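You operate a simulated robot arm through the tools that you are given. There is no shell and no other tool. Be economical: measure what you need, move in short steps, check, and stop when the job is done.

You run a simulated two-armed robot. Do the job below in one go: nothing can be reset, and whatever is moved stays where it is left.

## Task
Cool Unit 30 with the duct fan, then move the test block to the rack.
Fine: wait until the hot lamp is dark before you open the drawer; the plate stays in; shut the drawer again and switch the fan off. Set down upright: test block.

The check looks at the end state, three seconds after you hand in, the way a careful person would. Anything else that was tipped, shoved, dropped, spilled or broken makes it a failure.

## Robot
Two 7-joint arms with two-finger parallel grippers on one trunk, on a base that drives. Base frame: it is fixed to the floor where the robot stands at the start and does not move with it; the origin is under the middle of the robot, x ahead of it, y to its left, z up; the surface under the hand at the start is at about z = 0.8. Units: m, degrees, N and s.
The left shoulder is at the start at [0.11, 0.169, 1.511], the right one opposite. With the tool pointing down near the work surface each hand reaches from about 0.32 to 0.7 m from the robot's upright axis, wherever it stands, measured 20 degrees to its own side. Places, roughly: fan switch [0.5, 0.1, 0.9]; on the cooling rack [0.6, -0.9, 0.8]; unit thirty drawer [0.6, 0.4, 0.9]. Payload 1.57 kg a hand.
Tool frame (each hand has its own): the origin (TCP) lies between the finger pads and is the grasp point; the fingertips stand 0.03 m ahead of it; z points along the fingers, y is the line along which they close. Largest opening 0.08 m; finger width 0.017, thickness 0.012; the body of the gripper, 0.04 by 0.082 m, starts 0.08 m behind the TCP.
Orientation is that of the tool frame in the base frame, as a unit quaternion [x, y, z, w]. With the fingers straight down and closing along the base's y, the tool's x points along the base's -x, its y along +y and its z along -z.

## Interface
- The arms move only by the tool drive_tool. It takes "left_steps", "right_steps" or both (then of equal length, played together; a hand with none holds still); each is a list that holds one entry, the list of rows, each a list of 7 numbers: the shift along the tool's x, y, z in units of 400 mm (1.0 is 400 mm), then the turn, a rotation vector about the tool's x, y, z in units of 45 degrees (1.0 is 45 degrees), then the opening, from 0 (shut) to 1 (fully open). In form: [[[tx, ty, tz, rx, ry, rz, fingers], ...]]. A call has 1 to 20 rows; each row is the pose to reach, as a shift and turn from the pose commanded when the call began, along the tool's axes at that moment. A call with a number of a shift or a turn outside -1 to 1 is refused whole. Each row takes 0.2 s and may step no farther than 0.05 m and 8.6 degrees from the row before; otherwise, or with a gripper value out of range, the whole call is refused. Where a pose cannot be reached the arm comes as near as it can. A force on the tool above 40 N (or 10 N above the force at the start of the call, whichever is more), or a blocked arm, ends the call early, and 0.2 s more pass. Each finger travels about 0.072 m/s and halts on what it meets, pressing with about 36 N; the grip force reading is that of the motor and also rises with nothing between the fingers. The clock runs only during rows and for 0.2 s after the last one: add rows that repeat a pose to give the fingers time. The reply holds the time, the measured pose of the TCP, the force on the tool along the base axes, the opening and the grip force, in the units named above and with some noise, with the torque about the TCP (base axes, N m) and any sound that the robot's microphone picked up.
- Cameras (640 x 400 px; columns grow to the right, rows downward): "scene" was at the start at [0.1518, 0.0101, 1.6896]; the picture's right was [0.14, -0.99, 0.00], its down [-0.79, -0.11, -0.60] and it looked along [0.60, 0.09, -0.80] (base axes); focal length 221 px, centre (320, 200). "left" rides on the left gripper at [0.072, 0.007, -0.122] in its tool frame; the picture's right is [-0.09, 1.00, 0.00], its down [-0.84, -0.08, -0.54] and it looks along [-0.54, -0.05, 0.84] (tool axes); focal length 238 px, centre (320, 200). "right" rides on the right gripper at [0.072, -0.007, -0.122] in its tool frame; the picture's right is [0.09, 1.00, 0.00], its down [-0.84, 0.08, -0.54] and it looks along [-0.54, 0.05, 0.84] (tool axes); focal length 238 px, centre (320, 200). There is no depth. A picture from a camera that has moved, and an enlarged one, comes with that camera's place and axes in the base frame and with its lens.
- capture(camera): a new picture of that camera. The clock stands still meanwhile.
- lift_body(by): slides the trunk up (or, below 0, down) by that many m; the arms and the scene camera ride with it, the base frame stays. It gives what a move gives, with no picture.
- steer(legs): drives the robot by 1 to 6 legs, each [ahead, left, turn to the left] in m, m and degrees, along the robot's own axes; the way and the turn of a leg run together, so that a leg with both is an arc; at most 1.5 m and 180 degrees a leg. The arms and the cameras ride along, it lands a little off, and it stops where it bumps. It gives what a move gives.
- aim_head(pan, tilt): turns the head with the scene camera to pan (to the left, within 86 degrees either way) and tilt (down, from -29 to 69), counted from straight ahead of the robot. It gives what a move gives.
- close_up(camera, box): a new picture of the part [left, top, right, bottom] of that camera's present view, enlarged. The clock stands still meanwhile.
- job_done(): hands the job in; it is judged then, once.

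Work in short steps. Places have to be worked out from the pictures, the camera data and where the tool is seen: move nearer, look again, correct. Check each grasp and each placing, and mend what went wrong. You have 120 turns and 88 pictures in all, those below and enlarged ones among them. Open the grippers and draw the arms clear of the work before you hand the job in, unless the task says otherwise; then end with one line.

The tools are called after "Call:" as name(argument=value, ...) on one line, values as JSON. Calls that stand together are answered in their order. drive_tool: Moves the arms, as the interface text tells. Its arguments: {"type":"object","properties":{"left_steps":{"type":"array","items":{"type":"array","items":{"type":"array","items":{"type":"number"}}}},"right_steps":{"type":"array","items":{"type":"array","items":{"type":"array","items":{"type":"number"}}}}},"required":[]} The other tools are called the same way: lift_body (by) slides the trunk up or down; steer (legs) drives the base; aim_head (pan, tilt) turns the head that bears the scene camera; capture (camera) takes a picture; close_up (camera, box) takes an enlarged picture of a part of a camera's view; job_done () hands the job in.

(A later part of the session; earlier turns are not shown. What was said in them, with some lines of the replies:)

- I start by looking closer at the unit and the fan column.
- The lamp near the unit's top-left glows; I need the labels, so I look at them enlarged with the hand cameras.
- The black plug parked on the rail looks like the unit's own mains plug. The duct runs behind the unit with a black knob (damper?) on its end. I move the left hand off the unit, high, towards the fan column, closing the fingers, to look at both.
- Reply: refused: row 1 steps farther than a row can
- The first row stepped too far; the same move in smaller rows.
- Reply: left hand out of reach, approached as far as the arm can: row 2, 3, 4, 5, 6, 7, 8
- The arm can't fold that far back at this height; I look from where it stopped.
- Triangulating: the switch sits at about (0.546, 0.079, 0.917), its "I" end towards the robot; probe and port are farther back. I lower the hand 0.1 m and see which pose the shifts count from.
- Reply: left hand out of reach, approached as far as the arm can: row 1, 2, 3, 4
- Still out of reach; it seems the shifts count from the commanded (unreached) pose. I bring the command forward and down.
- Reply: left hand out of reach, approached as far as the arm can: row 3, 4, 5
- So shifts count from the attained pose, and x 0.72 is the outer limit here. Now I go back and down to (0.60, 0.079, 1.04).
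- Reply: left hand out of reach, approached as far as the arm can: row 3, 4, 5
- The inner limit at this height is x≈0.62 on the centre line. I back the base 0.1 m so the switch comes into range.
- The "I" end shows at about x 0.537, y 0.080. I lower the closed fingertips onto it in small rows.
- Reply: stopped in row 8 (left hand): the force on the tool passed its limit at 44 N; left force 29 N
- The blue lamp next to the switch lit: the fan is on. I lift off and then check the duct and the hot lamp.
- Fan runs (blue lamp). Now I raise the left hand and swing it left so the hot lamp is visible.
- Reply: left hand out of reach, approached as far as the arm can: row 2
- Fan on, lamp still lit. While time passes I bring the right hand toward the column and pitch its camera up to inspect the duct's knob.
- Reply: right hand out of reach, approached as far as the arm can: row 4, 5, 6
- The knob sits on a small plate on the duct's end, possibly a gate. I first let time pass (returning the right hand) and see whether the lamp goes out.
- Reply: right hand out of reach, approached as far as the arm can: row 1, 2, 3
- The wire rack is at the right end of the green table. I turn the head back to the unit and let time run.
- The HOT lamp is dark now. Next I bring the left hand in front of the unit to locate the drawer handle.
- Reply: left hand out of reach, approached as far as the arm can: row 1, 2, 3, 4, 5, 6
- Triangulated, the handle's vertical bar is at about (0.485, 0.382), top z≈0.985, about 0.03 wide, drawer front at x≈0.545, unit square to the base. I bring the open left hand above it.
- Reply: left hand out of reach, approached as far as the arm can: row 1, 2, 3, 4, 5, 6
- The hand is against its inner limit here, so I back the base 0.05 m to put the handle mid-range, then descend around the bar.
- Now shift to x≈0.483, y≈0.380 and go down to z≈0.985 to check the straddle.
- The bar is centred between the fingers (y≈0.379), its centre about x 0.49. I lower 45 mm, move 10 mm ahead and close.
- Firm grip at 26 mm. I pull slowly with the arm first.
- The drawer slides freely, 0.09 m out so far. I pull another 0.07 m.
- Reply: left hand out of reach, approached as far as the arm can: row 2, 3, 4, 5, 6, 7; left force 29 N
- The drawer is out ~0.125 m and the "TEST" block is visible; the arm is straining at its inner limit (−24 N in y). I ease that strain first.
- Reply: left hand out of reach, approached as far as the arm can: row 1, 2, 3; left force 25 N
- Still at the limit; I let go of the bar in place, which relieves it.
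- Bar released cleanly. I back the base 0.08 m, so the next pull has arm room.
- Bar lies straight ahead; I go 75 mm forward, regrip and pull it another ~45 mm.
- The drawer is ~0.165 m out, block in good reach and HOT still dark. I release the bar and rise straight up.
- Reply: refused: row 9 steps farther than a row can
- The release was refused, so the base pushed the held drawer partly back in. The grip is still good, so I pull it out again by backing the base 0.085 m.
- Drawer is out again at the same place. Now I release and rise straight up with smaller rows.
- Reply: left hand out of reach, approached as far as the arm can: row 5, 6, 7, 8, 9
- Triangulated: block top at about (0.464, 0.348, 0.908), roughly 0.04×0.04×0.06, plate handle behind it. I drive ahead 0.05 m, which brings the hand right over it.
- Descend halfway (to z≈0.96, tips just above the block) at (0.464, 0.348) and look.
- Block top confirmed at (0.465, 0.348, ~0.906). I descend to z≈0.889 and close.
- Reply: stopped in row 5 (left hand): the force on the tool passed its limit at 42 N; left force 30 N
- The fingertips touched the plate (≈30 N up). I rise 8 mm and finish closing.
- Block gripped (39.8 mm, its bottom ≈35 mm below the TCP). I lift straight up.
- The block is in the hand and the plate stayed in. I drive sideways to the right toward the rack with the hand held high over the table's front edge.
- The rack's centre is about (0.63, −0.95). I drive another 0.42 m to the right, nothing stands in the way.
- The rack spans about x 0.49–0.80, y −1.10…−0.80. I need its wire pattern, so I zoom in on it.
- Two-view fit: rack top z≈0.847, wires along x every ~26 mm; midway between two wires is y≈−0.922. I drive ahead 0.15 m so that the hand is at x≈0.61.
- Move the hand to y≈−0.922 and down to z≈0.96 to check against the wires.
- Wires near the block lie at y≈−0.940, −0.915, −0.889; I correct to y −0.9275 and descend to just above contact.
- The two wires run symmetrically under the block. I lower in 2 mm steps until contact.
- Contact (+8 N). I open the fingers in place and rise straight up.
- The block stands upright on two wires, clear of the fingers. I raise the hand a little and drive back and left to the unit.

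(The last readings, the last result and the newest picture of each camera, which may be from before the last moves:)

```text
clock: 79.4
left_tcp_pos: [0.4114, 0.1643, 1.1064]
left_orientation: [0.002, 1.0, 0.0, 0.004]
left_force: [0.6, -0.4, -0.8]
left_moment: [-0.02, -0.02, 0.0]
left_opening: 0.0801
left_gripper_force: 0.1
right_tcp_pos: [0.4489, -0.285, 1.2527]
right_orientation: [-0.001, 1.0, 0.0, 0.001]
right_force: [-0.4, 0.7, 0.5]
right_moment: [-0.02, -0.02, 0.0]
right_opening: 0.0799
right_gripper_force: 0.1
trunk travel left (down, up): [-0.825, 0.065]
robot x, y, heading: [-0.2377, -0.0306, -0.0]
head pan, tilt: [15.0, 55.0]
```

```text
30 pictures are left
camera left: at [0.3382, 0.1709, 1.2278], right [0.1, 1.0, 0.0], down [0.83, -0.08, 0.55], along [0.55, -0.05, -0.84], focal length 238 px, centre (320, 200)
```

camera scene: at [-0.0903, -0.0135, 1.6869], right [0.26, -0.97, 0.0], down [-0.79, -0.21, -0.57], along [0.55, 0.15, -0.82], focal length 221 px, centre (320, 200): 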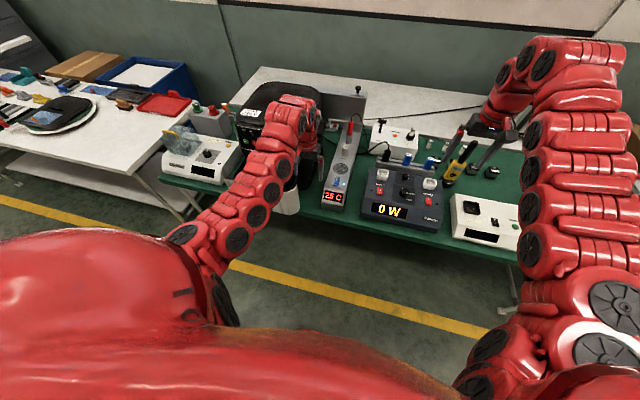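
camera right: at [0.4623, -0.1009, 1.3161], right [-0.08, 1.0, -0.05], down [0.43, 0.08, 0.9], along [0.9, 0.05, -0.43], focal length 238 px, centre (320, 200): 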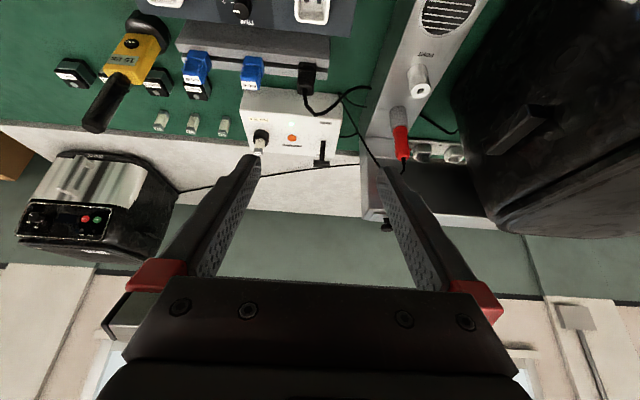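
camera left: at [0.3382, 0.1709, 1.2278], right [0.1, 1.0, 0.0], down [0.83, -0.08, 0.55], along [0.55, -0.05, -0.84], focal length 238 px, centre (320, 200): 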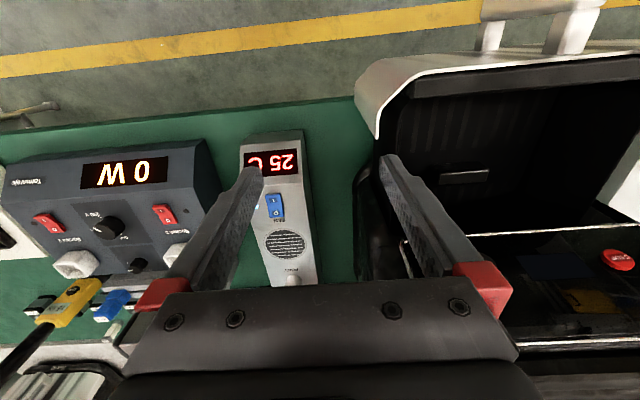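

The plate is still in the drawer. I back 0.05 m for reach and then bring the hand over the handle (x≈0.322, y≈0.380).

Call:
steer(legs=[[-0.05, 0, 0]])

Call:
drive_tool(left_steps=[[[0.02, 0.06, 0, 0, 0, 0, 1], [0.05, 0.15, 0, 0, 0, 0, 1], [0.07, 0.25, 0, 0, 0, 0, 1], [0.09, 0.36, 0, 0, 0, 0, 1], [0.1, 0.46, 0.02, 0, 0, 0, 1], [0.1, 0.54, 0.07, 0, 0, 0, 1], [0.1, 0.54, 0.07, 0, 0, 0, 1]]])

Call:
capture(camera="left")

```text
clock: 80.4
left_tcp_pos: [0.3666, 0.1641, 1.1028]
left_orientation: [0.002, 1.0, 0.0, 0.002]
left_force: [0.5, 0.0, 0.2]
left_moment: [-0.01, 0.01, 0.02]
left_opening: 0.0799
left_gripper_force: 0.0
right_tcp_pos: [0.4042, -0.2859, 1.2498]
right_orientation: [-0.001, 1.0, -0.001, -0.001]
right_force: [0.4, -0.1, 0.2]
right_moment: [0.03, 0.06, -0.02]
right_opening: 0.0798
right_gripper_force: 0.1
trunk travel left (down, up): [-0.825, 0.065]
robot x, y, heading: [-0.2898, -0.0327, -0.1]
head pan, tilt: [15.0, 55.0]
```

```text
clock: 82.0
left_tcp_pos: [0.3206, 0.3834, 1.0777]
left_orientation: [0.002, 1.0, 0.0, 0.004]
left_force: [0.1, -0.3, 0.8]
left_moment: [0.02, 0.05, -0.01]
left_opening: 0.0799
left_gripper_force: 0.1
left hand out of reach, approached as far as the arm can: row 2, 3, 4
right_tcp_pos: [0.3995, -0.2858, 1.2529]
right_orientation: [-0.001, 1.0, 0.0, 0.0]
right_force: [-0.1, 0.2, 0.1]
right_moment: [-0.01, 0.01, 0.01]
right_opening: 0.08
right_gripper_force: 0.1
trunk travel left (down, up): [-0.825, 0.065]
robot x, y, heading: [-0.2887, -0.0271, 0.1]
head pan, tilt: [15.0, 55.0]
```

```text
29 pictures are left
camera left: at [0.2471, 0.3898, 1.2], right [0.1, 1.0, 0.0], down [0.83, -0.08, 0.55], along [0.55, -0.05, -0.84], focal length 238 px, centre (320, 200)
```

left: 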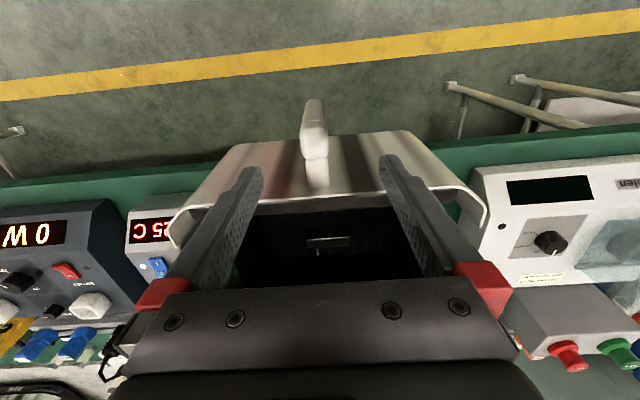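

The bar sits at x≈0.325, y≈0.377 between the fingers. I descend to z 0.945 and grip.

Call:
drive_tool(left_steps=[[[0, -0.013, 0.08, 0, 0, 0, 1], [0, -0.013, 0.17, 0, 0, 0, 1], [0, -0.013, 0.26, 0, 0, 0, 1], [0, -0.013, 0.33, 0, 0, 0, 1], [0, -0.013, 0.33, 0, 0, 0, 0.7], [0, -0.013, 0.33, 0, 0, 0, 0.4], [0, -0.013, 0.33, 0, 0, 0, 0.1], [0, -0.013, 0.33, 0, 0, 0, 0], [0, -0.013, 0.33, 0, 0, 0, 0]]])

```text
clock: 84.0
left_tcp_pos: [0.3235, 0.3763, 0.9464]
left_orientation: [0.001, 1.0, 0.0, 0.004]
left_force: [-0.5, 13.4, 3.1]
left_moment: [0.09, -0.07, -0.1]
left_opening: 0.026
left_gripper_force: 35.7
right_tcp_pos: [0.399, -0.283, 1.2536]
right_orientation: [-0.001, 1.0, -0.001, 0.001]
right_force: [0.9, 1.2, 0.3]
right_moment: [-0.03, -0.03, -0.04]
right_opening: 0.08
right_gripper_force: 0.0
trunk travel left (down, up): [-0.825, 0.065]
robot x, y, heading: [-0.2902, -0.0303, 0.1]
head pan, tilt: [15.0, 55.0]
```

Gripped; I relieve the 13 N sideways load and start pushing gently with the arm.

Call:
drive_tool(left_steps=[[[0, 0.008, 0, 0, 0, 0, 0], [-0.02, 0.008, 0, 0, 0, 0, 0], [-0.05, 0.008, 0, 0, 0, 0, 0], [-0.08, 0.008, 0, 0, 0, 0, 0], [-0.11, 0.008, 0, 0, 0, 0, 0]]])

Call:
steer(legs=[[0.09, 0, 0]])

```text
clock: 85.2
left_tcp_pos: [0.3638, 0.377, 0.9469]
left_orientation: [0.0, 1.0, 0.0, 0.004]
left_force: [-0.3, 0.7, -0.1]
left_moment: [1.94, 0.6, -0.41]
left_opening: 0.0259
left_gripper_force: 36.3
left hand out of reach, approached as far as the arm can: row 5
right_tcp_pos: [0.4012, -0.2855, 1.2525]
right_orientation: [-0.002, 1.0, 0.0, 0.0]
right_force: [0.0, -0.4, 0.3]
right_moment: [-0.02, 0.02, 0.0]
right_opening: 0.0803
right_gripper_force: 0.1
trunk travel left (down, up): [-0.825, 0.065]
robot x, y, heading: [-0.2871, -0.0304, 0.1]
head pan, tilt: [15.0, 55.0]
```

```text
clock: 86.3
left_tcp_pos: [0.4568, 0.375, 0.9475]
left_orientation: [0.001, 1.0, 0.0, 0.003]
left_force: [-2.9, 0.1, 0.1]
left_moment: [1.55, -0.95, -0.22]
left_opening: 0.0259
left_gripper_force: 36.0
right_tcp_pos: [0.4927, -0.2844, 1.2522]
right_orientation: [-0.001, 1.0, 0.0, 0.0]
right_force: [-0.4, 1.0, 0.2]
right_moment: [0.0, 0.01, 0.0]
right_opening: 0.0801
right_gripper_force: 0.1
trunk travel left (down, up): [-0.825, 0.065]
robot x, y, heading: [-0.199, -0.0274, -0.1]
head pan, tilt: [15.0, 55.0]
```

Only about 33 mm remain. I drive 0.03 m more.

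Call:
steer(legs=[[0.03, 0, 0]])

Call:
capture(camera="left")

Call:
close_up(camera="scene", box=[220, 90, 360, 230])

```text
clock: 87.1
left_tcp_pos: [0.4877, 0.3751, 0.9456]
left_orientation: [0.002, 1.0, 0.0, 0.005]
left_force: [4.3, 3.5, -14.5]
left_moment: [1.37, -1.14, -0.55]
left_opening: 0.0263
left_gripper_force: 35.9
right_tcp_pos: [0.523, -0.2849, 1.251]
right_orientation: [-0.001, 1.0, -0.001, 0.0]
right_force: [0.5, -0.8, 0.7]
right_moment: [-0.03, -0.01, -0.02]
right_opening: 0.0801
right_gripper_force: 0.2
trunk travel left (down, up): [-0.825, 0.065]
robot x, y, heading: [-0.166, -0.0332, 0.0]
head pan, tilt: [15.0, 55.0]
```

```text
28 pictures are left
camera left: at [0.4149, 0.3832, 1.0676], right [0.1, 1.0, 0.0], down [0.83, -0.08, 0.55], along [0.55, -0.05, -0.83], focal length 238 px, centre (320, 200)
```

left: 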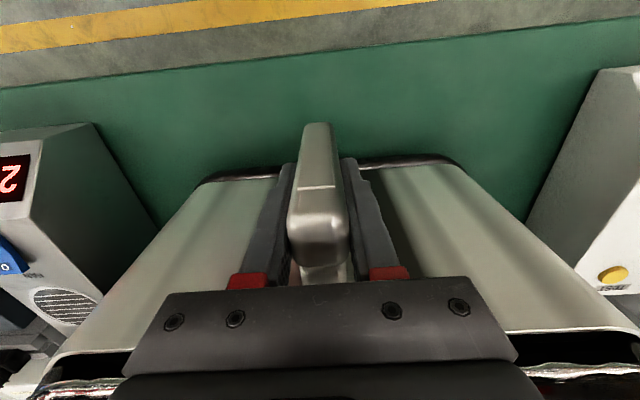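

```text
2.86 times, centred on (290, 160) of scene
camera zoom: at [-0.016, -0.0108, 1.6863], right [0.26, -0.97, 0.0], down [-0.79, -0.21, -0.57], along [0.55, 0.15, -0.82], focal length 632 px, centre (406, 314)
```

zoom: 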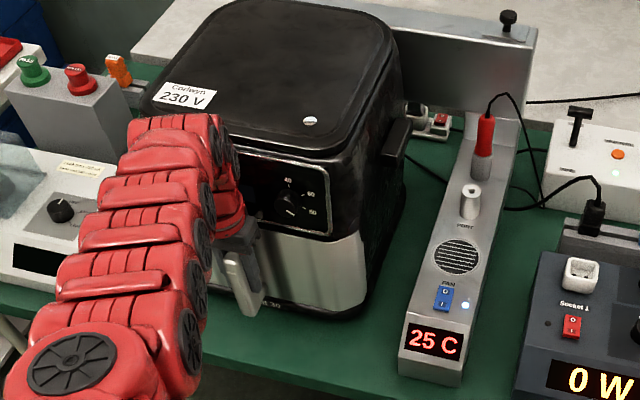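

Nearly shut. I relieve the vertical load and nudge it ahead 2 mm at a time, reading the force.

Call:
drive_tool(left_steps=[[[0, 0.002, -0.005, 0, 0, 0, 0], [-0.005, 0.002, -0.005, 0, 0, 0, 0], [-0.01, 0.002, -0.005, 0, 0, 0, 0]]])

```text
clock: 87.9
left_tcp_pos: [0.4894, 0.3758, 0.9467]
left_orientation: [0.002, 1.0, -0.002, 0.004]
left_force: [0.4, 2.9, -18.0]
left_moment: [1.97, 0.73, 0.09]
left_opening: 0.026
left_gripper_force: 36.0
right_tcp_pos: [0.5236, -0.2843, 1.2521]
right_orientation: [0.0, 1.0, -0.001, 0.0]
right_force: [-0.1, 0.0, 0.9]
right_moment: [0.0, -0.01, -0.02]
right_opening: 0.0802
right_gripper_force: 0.0
trunk travel left (down, up): [-0.825, 0.065]
robot x, y, heading: [-0.1679, -0.0298, -0.2]
head pan, tilt: [15.0, 55.0]
```

No resistance ahead yet; I lower slightly and push on in small steps.

Call:
drive_tool(left_steps=[[[-0.005, 0, 0.008, 0, 0, 0, 0], [-0.01, 0, 0.01, 0, 0, 0, 0], [-0.015, 0, 0.01, 0, 0, 0, 0]]])

```text
clock: 88.7
left_tcp_pos: [0.4895, 0.375, 0.9482]
left_orientation: [0.002, 1.0, 0.0, 0.005]
left_force: [-1.1, 1.8, -17.7]
left_moment: [1.97, 1.11, 0.25]
left_opening: 0.0259
left_gripper_force: 36.1
left hand out of reach, approached as far as the arm can: row 1, 2, 3
right_tcp_pos: [0.5233, -0.2846, 1.2515]
right_orientation: [-0.001, 1.0, -0.001, 0.0]
right_force: [-0.6, 0.3, 0.6]
right_moment: [0.01, -0.03, 0.0]
right_opening: 0.0799
right_gripper_force: 0.1
trunk travel left (down, up): [-0.825, 0.065]
robot x, y, heading: [-0.1677, -0.0264, -0.0]
head pan, tilt: [15.0, 55.0]
```

Outer reach limit. I let go, back the hand off in front of the bar, and close the fingers to use them as a pusher.

Call:
drive_tool(left_steps=[[[0, 0, 0, 0, 0, 0, 0.4], [0, 0, 0, 0, 0, 0, 0.8], [0, 0, 0, 0, 0, 0, 1], [0, 0, 0, 0, 0, 0, 1], [0.06, 0, 0, 0, 0, 0, 1], [0.15, 0, 0, 0, 0, 0, 1], [0.2, 0, 0, 0, 0, 0, 0.6], [0.2, 0, 0, 0, 0, 0, 0.2], [0.2, 0, 0, 0, 0, 0, 0], [0.2, 0, 0, 0, 0, 0, 0], [0.2, 0, 0, 0, 0, 0, 0]]])

Call:
capture(camera="left")

```text
clock: 91.1
left_tcp_pos: [0.408, 0.3775, 0.9477]
left_orientation: [0.003, 1.0, 0.0, 0.007]
left_force: [-0.2, -0.2, 0.1]
left_moment: [-0.05, 0.01, -0.01]
left_opening: 0.0
left_gripper_force: 21.9
right_tcp_pos: [0.5212, -0.2852, 1.2523]
right_orientation: [-0.001, 1.0, 0.001, 0.002]
right_force: [-0.5, 0.4, 0.0]
right_moment: [0.0, -0.04, 0.0]
right_opening: 0.08
right_gripper_force: 0.2
trunk travel left (down, up): [-0.825, 0.065]
robot x, y, heading: [-0.1681, -0.0307, -0.1]
head pan, tilt: [15.0, 55.0]
```

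```text
26 pictures are left
camera left: at [0.3336, 0.3835, 1.0705], right [0.1, 1.0, 0.0], down [0.83, -0.08, 0.55], along [0.55, -0.05, -0.83], focal length 238 px, centre (320, 200)
```

left: 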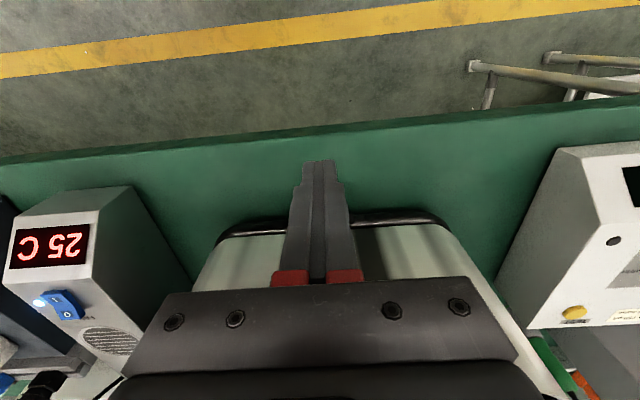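

Now a 0.04 m drive ahead (contact expected only at TCP x≈0.465), then a gentle arm push.

Call:
steer(legs=[[0.04, 0, 0]])

Call:
drive_tool(left_steps=[[[-0.015, 0, 0, 0, 0, 0, 0], [-0.03, 0, 0, 0, 0, 0, 0], [-0.04, 0, 0, 0, 0, 0, 0], [-0.045, 0, 0, 0, 0, 0, 0]]])

```text
clock: 92.0
left_tcp_pos: [0.4416, 0.3762, 0.9532]
left_orientation: [0.002, 1.0, -0.001, 0.008]
left_force: [-1.0, 1.0, 0.1]
left_moment: [0.0, -0.03, 0.02]
left_opening: 0.0
left_gripper_force: 21.4
right_tcp_pos: [0.5526, -0.2856, 1.2565]
right_orientation: [-0.001, 1.0, -0.001, 0.004]
right_force: [-0.6, -1.2, 0.2]
right_moment: [-0.01, -0.01, 0.01]
right_opening: 0.08
right_gripper_force: 0.0
trunk travel left (down, up): [-0.825, 0.065]
robot x, y, heading: [-0.131, -0.0291, 0.1]
head pan, tilt: [15.0, 55.0]
```

```text
clock: 93.0
left_tcp_pos: [0.4599, 0.3779, 0.9503]
left_orientation: [0.002, 1.0, -0.001, 0.005]
left_force: [-14.5, 1.2, -2.2]
left_moment: [-0.05, -0.11, -0.02]
left_opening: 0.0001
left_gripper_force: 21.6
right_tcp_pos: [0.5557, -0.2835, 1.2544]
right_orientation: [-0.002, 1.0, -0.001, 0.002]
right_force: [-0.1, 0.4, -0.9]
right_moment: [-0.01, 0.0, 0.01]
right_opening: 0.0801
right_gripper_force: 0.1
trunk travel left (down, up): [-0.825, 0.065]
robot x, y, heading: [-0.1319, -0.0309, -0.0]
head pan, tilt: [15.0, 55.0]
```

14.5 N resistance (sliding took ~2 N): the drawer is at its stop. I back off and look at the seam.

Call:
drive_tool(left_steps=[[[0.05, 0, 0, 0, 0, 0, 0], [0.12, 0, -0.02, 0, 0, 0, 0], [0.15, 0, -0.12, 0, 0, 0, 0], [0.15, -0.05, -0.22, 0, 0, 0, 0], [0.15, -0.15, -0.3, 0, 0, 0, 0], [0.1, -0.25, -0.35, 0, 0, 0, 0], [0, -0.35, -0.35, 0, 0, 0, 0], [-0.05, -0.45, -0.35, 0, 0, 0, 0]]])

Call:
capture(camera="scene")

Call:
capture(camera="left")

```text
refused: row 5 steps farther than a row can; nothing moved
```

```text
25 pictures are left
camera scene: at [0.0158, -0.0113, 1.687], right [0.26, -0.97, 0.0], down [-0.79, -0.21, -0.57], along [0.56, 0.15, -0.82], focal length 221 px, centre (320, 200)
```

scene: 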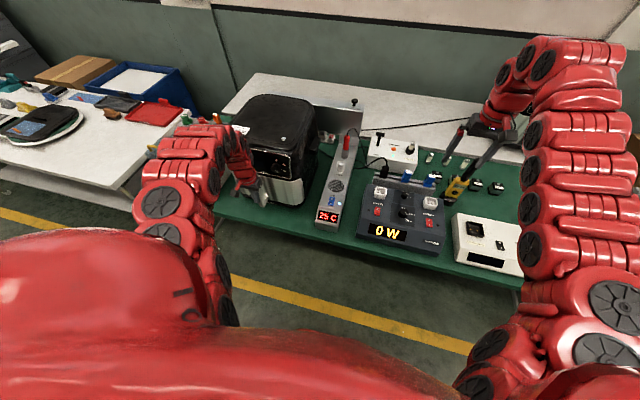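

```text
24 pictures are left
camera left: at [0.3865, 0.3848, 1.0715], right [0.1, 1.0, 0.0], down [0.83, -0.08, 0.55], along [0.55, -0.05, -0.83], focal length 238 px, centre (320, 200)
```

left: 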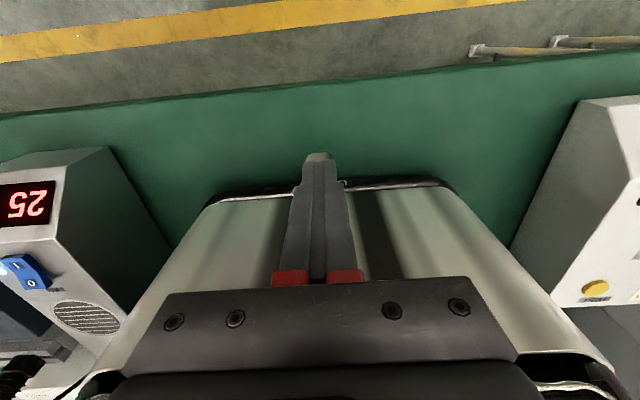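

I retreat in smaller rows: back, up, then right toward the fan switch.

Call:
drive_tool(left_steps=[[[0.05, 0, 0, 0, 0, 0, 0], [0.11, 0, 0, 0, 0, 0, 0], [0.12, 0, -0.1, 0, 0, 0, 0], [0.12, 0, -0.2, 0, 0, 0, 0], [0.12, -0.08, -0.24, 0, 0, 0, 0], [0.12, -0.19, -0.24, 0, 0, 0, 0], [0.1, -0.3, -0.24, 0, 0, 0, 0], [0.06, -0.4, -0.24, 0, 0, 0, 0], [0.0, -0.5, -0.24, 0, 0, 0, 0], [-0.06, -0.6, -0.24, 0, 0, 0, 0], [-0.14, -0.68, -0.24, 0, 0, 0, 0], [-0.2, -0.74, -0.24, 0, 0, 0, 0]]])

```text
clock: 95.6
left_tcp_pos: [0.5431, 0.0813, 1.0442]
left_orientation: [0.001, 1.0, -0.001, 0.004]
left_force: [-0.7, -0.4, -0.2]
left_moment: [0.03, 0.01, 0.0]
left_opening: 0.0
left_gripper_force: 21.6
left hand out of reach, approached as far as the arm can: row 3, 4, 5, 6, 7, 8, 9, 10
right_tcp_pos: [0.5616, -0.2871, 1.2516]
right_orientation: [-0.001, 1.0, 0.0, 0.0]
right_force: [0.4, 0.4, 0.7]
right_moment: [0.04, 0.01, -0.01]
right_opening: 0.0801
right_gripper_force: 0.1
trunk travel left (down, up): [-0.825, 0.065]
robot x, y, heading: [-0.1309, -0.0301, 0.0]
head pan, tilt: [15.0, 55.0]
```

Call:
close_up(camera="scene", box=[220, 85, 360, 235])

Call:
capture(camera="left")

```text
2.67 times, centred on (290, 160) of scene
camera zoom: at [0.0213, -0.0144, 1.6866], right [0.26, -0.97, 0.0], down [-0.79, -0.21, -0.57], along [0.55, 0.15, -0.82], focal length 590 px, centre (400, 307)
```

zoom: 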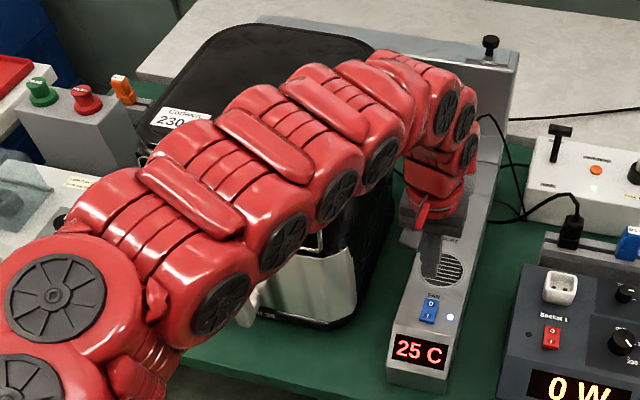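

```text
22 pictures are left
camera left: at [0.4685, 0.0882, 1.1664], right [0.09, 1.0, 0.0], down [0.83, -0.08, 0.55], along [0.55, -0.05, -0.84], focal length 238 px, centre (320, 200)
```

left: 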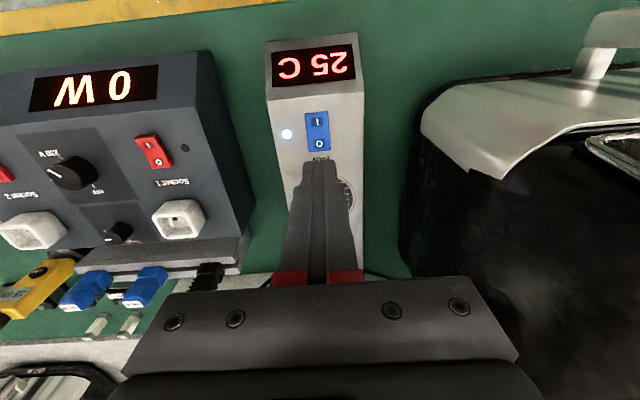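

The "0" end lies at x≈0.558, y≈0.079. I press it with the closed fingertips.

Call:
drive_tool(left_steps=[[[-0.038, -0.005, 0.06, 0, 0, 0, 0], [-0.038, -0.005, 0.13, 0, 0, 0, 0], [-0.038, -0.005, 0.18, 0, 0, 0, 0], [-0.038, -0.005, 0.205, 0, 0, 0, 0], [-0.038, -0.005, 0.22, 0, 0, 0, 0], [-0.038, -0.005, 0.23, 0, 0, 0, 0], [-0.038, -0.005, 0.24, 0, 0, 0, 0], [-0.038, -0.005, 0.25, 0, 0, 0, 0]]])

Call:
close_up(camera="left", box=[230, 20, 410, 240])

```text
clock: 97.4
left_tcp_pos: [0.558, 0.0779, 0.9487]
left_orientation: [0.003, 1.0, -0.001, 0.007]
left_force: [2.5, -0.9, 3.7]
left_moment: [0.02, -0.04, 0.03]
left_opening: 0.0
left_gripper_force: 21.2
right_tcp_pos: [0.5594, -0.2863, 1.2537]
right_orientation: [-0.001, 1.0, 0.0, 0.001]
right_force: [0.3, -0.5, 0.6]
right_moment: [0.0, 0.0, 0.01]
right_opening: 0.0801
right_gripper_force: 0.1
trunk travel left (down, up): [-0.825, 0.065]
robot x, y, heading: [-0.1299, -0.0301, 0.1]
head pan, tilt: [15.0, 55.0]
```

```text
1.82 times, centred on (320, 130) of left
camera zoom: at [0.4836, 0.0848, 1.0698], right [0.09, 1.0, 0.0], down [0.83, -0.08, 0.55], along [0.55, -0.05, -0.83], focal length 433 px, centre (320, 327)
```

zoom: 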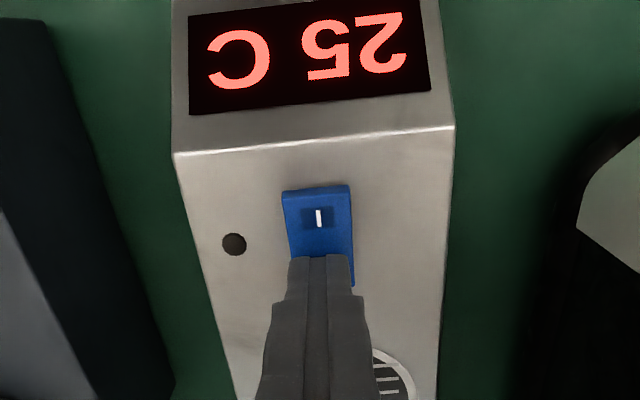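

The fan lamp is dark: fan off. I lift off, swing back and open the hand for a last look at everything.

Call:
drive_tool(left_steps=[[[0, 0, -0.06, 0, 0, 0, 0], [0, 0, -0.15, 0, 0, 0, 0], [0, 0, -0.25, 0, 0, 0, 0], [0, 0, -0.35, 0, 0, 0, 0.3], [0, 0.05, -0.42, 0, 0, 0, 0.6], [0, 0.13, -0.47, 0, 0, 0, 1], [0.0, 0.13, -0.47, 0, 0, 0, 1]]])

Call:
steer(legs=[[-0.25, 0, 0]])

Call:
aim_head(pan=20, tilt=40)

Call:
capture(camera="scene")

```text
clock: 99.0
left_tcp_pos: [0.5541, 0.1329, 1.1308]
left_orientation: [0.002, 1.0, 0.0, 0.005]
left_force: [0.7, -0.3, 0.7]
left_moment: [0.04, 0.0, -0.03]
left_opening: 0.0797
left_gripper_force: 0.1
right_tcp_pos: [0.5597, -0.2856, 1.2528]
right_orientation: [-0.001, 1.0, -0.001, 0.001]
right_force: [-0.7, 0.4, 0.0]
right_moment: [-0.02, 0.01, 0.02]
right_opening: 0.0801
right_gripper_force: 0.1
trunk travel left (down, up): [-0.825, 0.065]
robot x, y, heading: [-0.1287, -0.028, 0.1]
head pan, tilt: [15.0, 55.0]
```

```text
clock: 100.8
left_tcp_pos: [0.3137, 0.1302, 1.1295]
left_orientation: [0.003, 1.0, -0.001, 0.005]
left_force: [0.5, -0.7, -0.6]
left_moment: [0.0, 0.05, 0.0]
left_opening: 0.0802
left_gripper_force: 0.0
right_tcp_pos: [0.3166, -0.2888, 1.2509]
right_orientation: [0.001, 1.0, 0.0, 0.001]
right_force: [0.4, 0.8, 0.0]
right_moment: [0.01, 0.0, -0.02]
right_opening: 0.08
right_gripper_force: 0.1
trunk travel left (down, up): [-0.825, 0.065]
robot x, y, heading: [-0.3706, -0.0319, -0.2]
head pan, tilt: [15.0, 55.0]
```

```text
clock: 101.5
left_tcp_pos: [0.3114, 0.1314, 1.1297]
left_orientation: [0.004, 1.0, -0.001, 0.006]
left_force: [-0.9, 0.2, 0.9]
left_moment: [0.02, -0.04, 0.0]
left_opening: 0.0802
left_gripper_force: 0.1
right_tcp_pos: [0.3147, -0.287, 1.2529]
right_orientation: [0.0, 1.0, 0.0, 0.002]
right_force: [0.3, 0.1, 0.0]
right_moment: [-0.01, 0.0, -0.04]
right_opening: 0.0801
right_gripper_force: 0.1
trunk travel left (down, up): [-0.825, 0.065]
robot x, y, heading: [-0.3726, -0.0296, -0.4]
head pan, tilt: [20.0, 40.0]
```

```text
20 pictures are left
camera scene: at [-0.215, -0.0027, 1.7076], right [0.34, -0.94, 0.0], down [-0.61, -0.22, -0.77], along [0.72, 0.26, -0.64], focal length 221 px, centre (320, 200)
```

scene: 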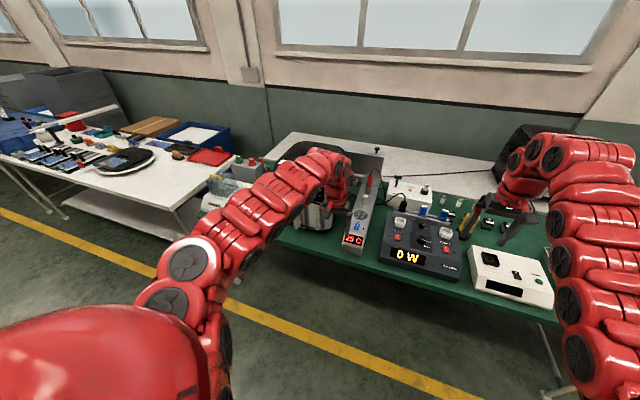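

The arm hides the unit; I drive 0.5 m to the right, from where both the drawer and the rack can be seen.

Call:
steer(legs=[[0, -0.5, 0]])

Call:
aim_head(pan=40, tilt=35)

Call:
capture(camera="scene")

```text
clock: 104.5
left_tcp_pos: [0.3105, -0.354, 1.1307]
left_orientation: [-0.001, 1.0, -0.001, 0.006]
left_force: [0.8, -0.1, -0.1]
left_moment: [-0.03, -0.01, -0.02]
left_opening: 0.08
left_gripper_force: 0.0
right_tcp_pos: [0.3173, -0.7726, 1.2536]
right_orientation: [-0.004, 1.0, -0.001, 0.001]
right_force: [0.2, 0.3, 0.5]
right_moment: [0.03, -0.02, 0.01]
right_opening: 0.0798
right_gripper_force: 0.1
trunk travel left (down, up): [-0.825, 0.065]
robot x, y, heading: [-0.3717, -0.5214, 0.5]
head pan, tilt: [20.0, 40.0]
```

```text
clock: 105.3
left_tcp_pos: [0.3114, -0.3561, 1.1308]
left_orientation: [-0.002, 1.0, 0.001, 0.006]
left_force: [-0.4, 0.5, 0.5]
left_moment: [-0.01, 0.02, 0.02]
left_opening: 0.0801
left_gripper_force: 0.0
right_tcp_pos: [0.3178, -0.772, 1.2532]
right_orientation: [-0.004, 1.0, -0.001, 0.0]
right_force: [0.3, 0.0, -0.1]
right_moment: [0.0, -0.01, -0.01]
right_opening: 0.0801
right_gripper_force: 0.2
trunk travel left (down, up): [-0.825, 0.065]
robot x, y, heading: [-0.3735, -0.5202, 0.4]
head pan, tilt: [40.0, 35.0]
```

```text
19 pictures are left
camera scene: at [-0.2262, -0.4658, 1.7151], right [0.65, -0.76, 0.0], down [-0.44, -0.37, -0.82], along [0.62, 0.53, -0.57], focal length 221 px, centre (320, 200)
```

scene: 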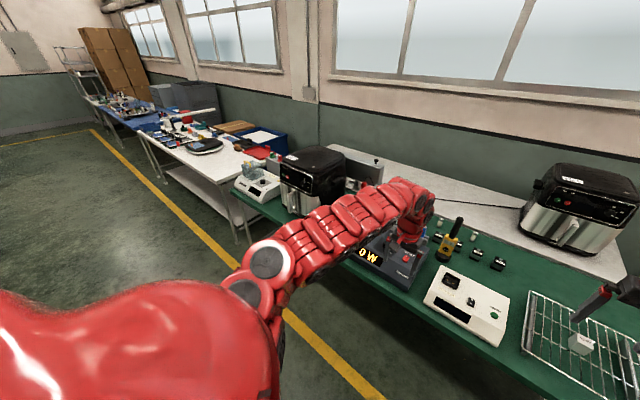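

Call:
close_up(camera="scene", box=[230, 135, 390, 235])

Call:
close_up(camera="scene", box=[510, 270, 640, 390])

```text
4.00 times, centred on (310, 185) of scene
camera zoom: at [-0.2262, -0.4658, 1.7151], right [0.65, -0.76, 0.0], down [-0.44, -0.37, -0.82], along [0.62, 0.53, -0.57], focal length 885 px, centre (360, 260)
```

zoom: 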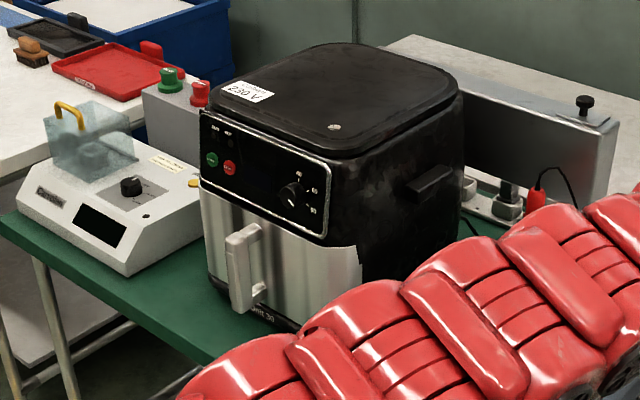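

```text
3.33 times, centred on (575, 330) of scene
camera zoom: at [-0.2262, -0.4658, 1.7151], right [0.65, -0.76, 0.0], down [-0.44, -0.37, -0.82], along [0.62, 0.53, -0.57], focal length 738 px, centre (-530, -233)
```

zoom: 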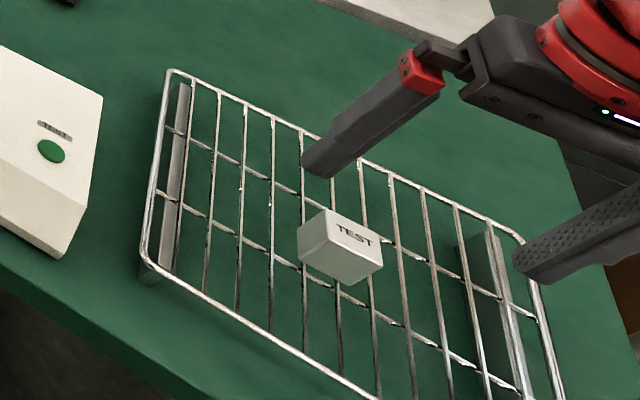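

The drawer is flush with the panel, HOT is dark, the fan is off and the block stands upright on the rack. Both hands are open and clear, so I hand in.

Call:
job_done()

```text
The job is handed in.
```

I cooled Unit 30 with the duct fan until its hot lamp went dark, and moved the test block to the rack, where it stands upright. The plate stayed in, the drawer is shut and the fan is off. While taking the block out I accidentally pushed the open drawer halfway back in, then drew it out again; nothing looked disturbed by that.
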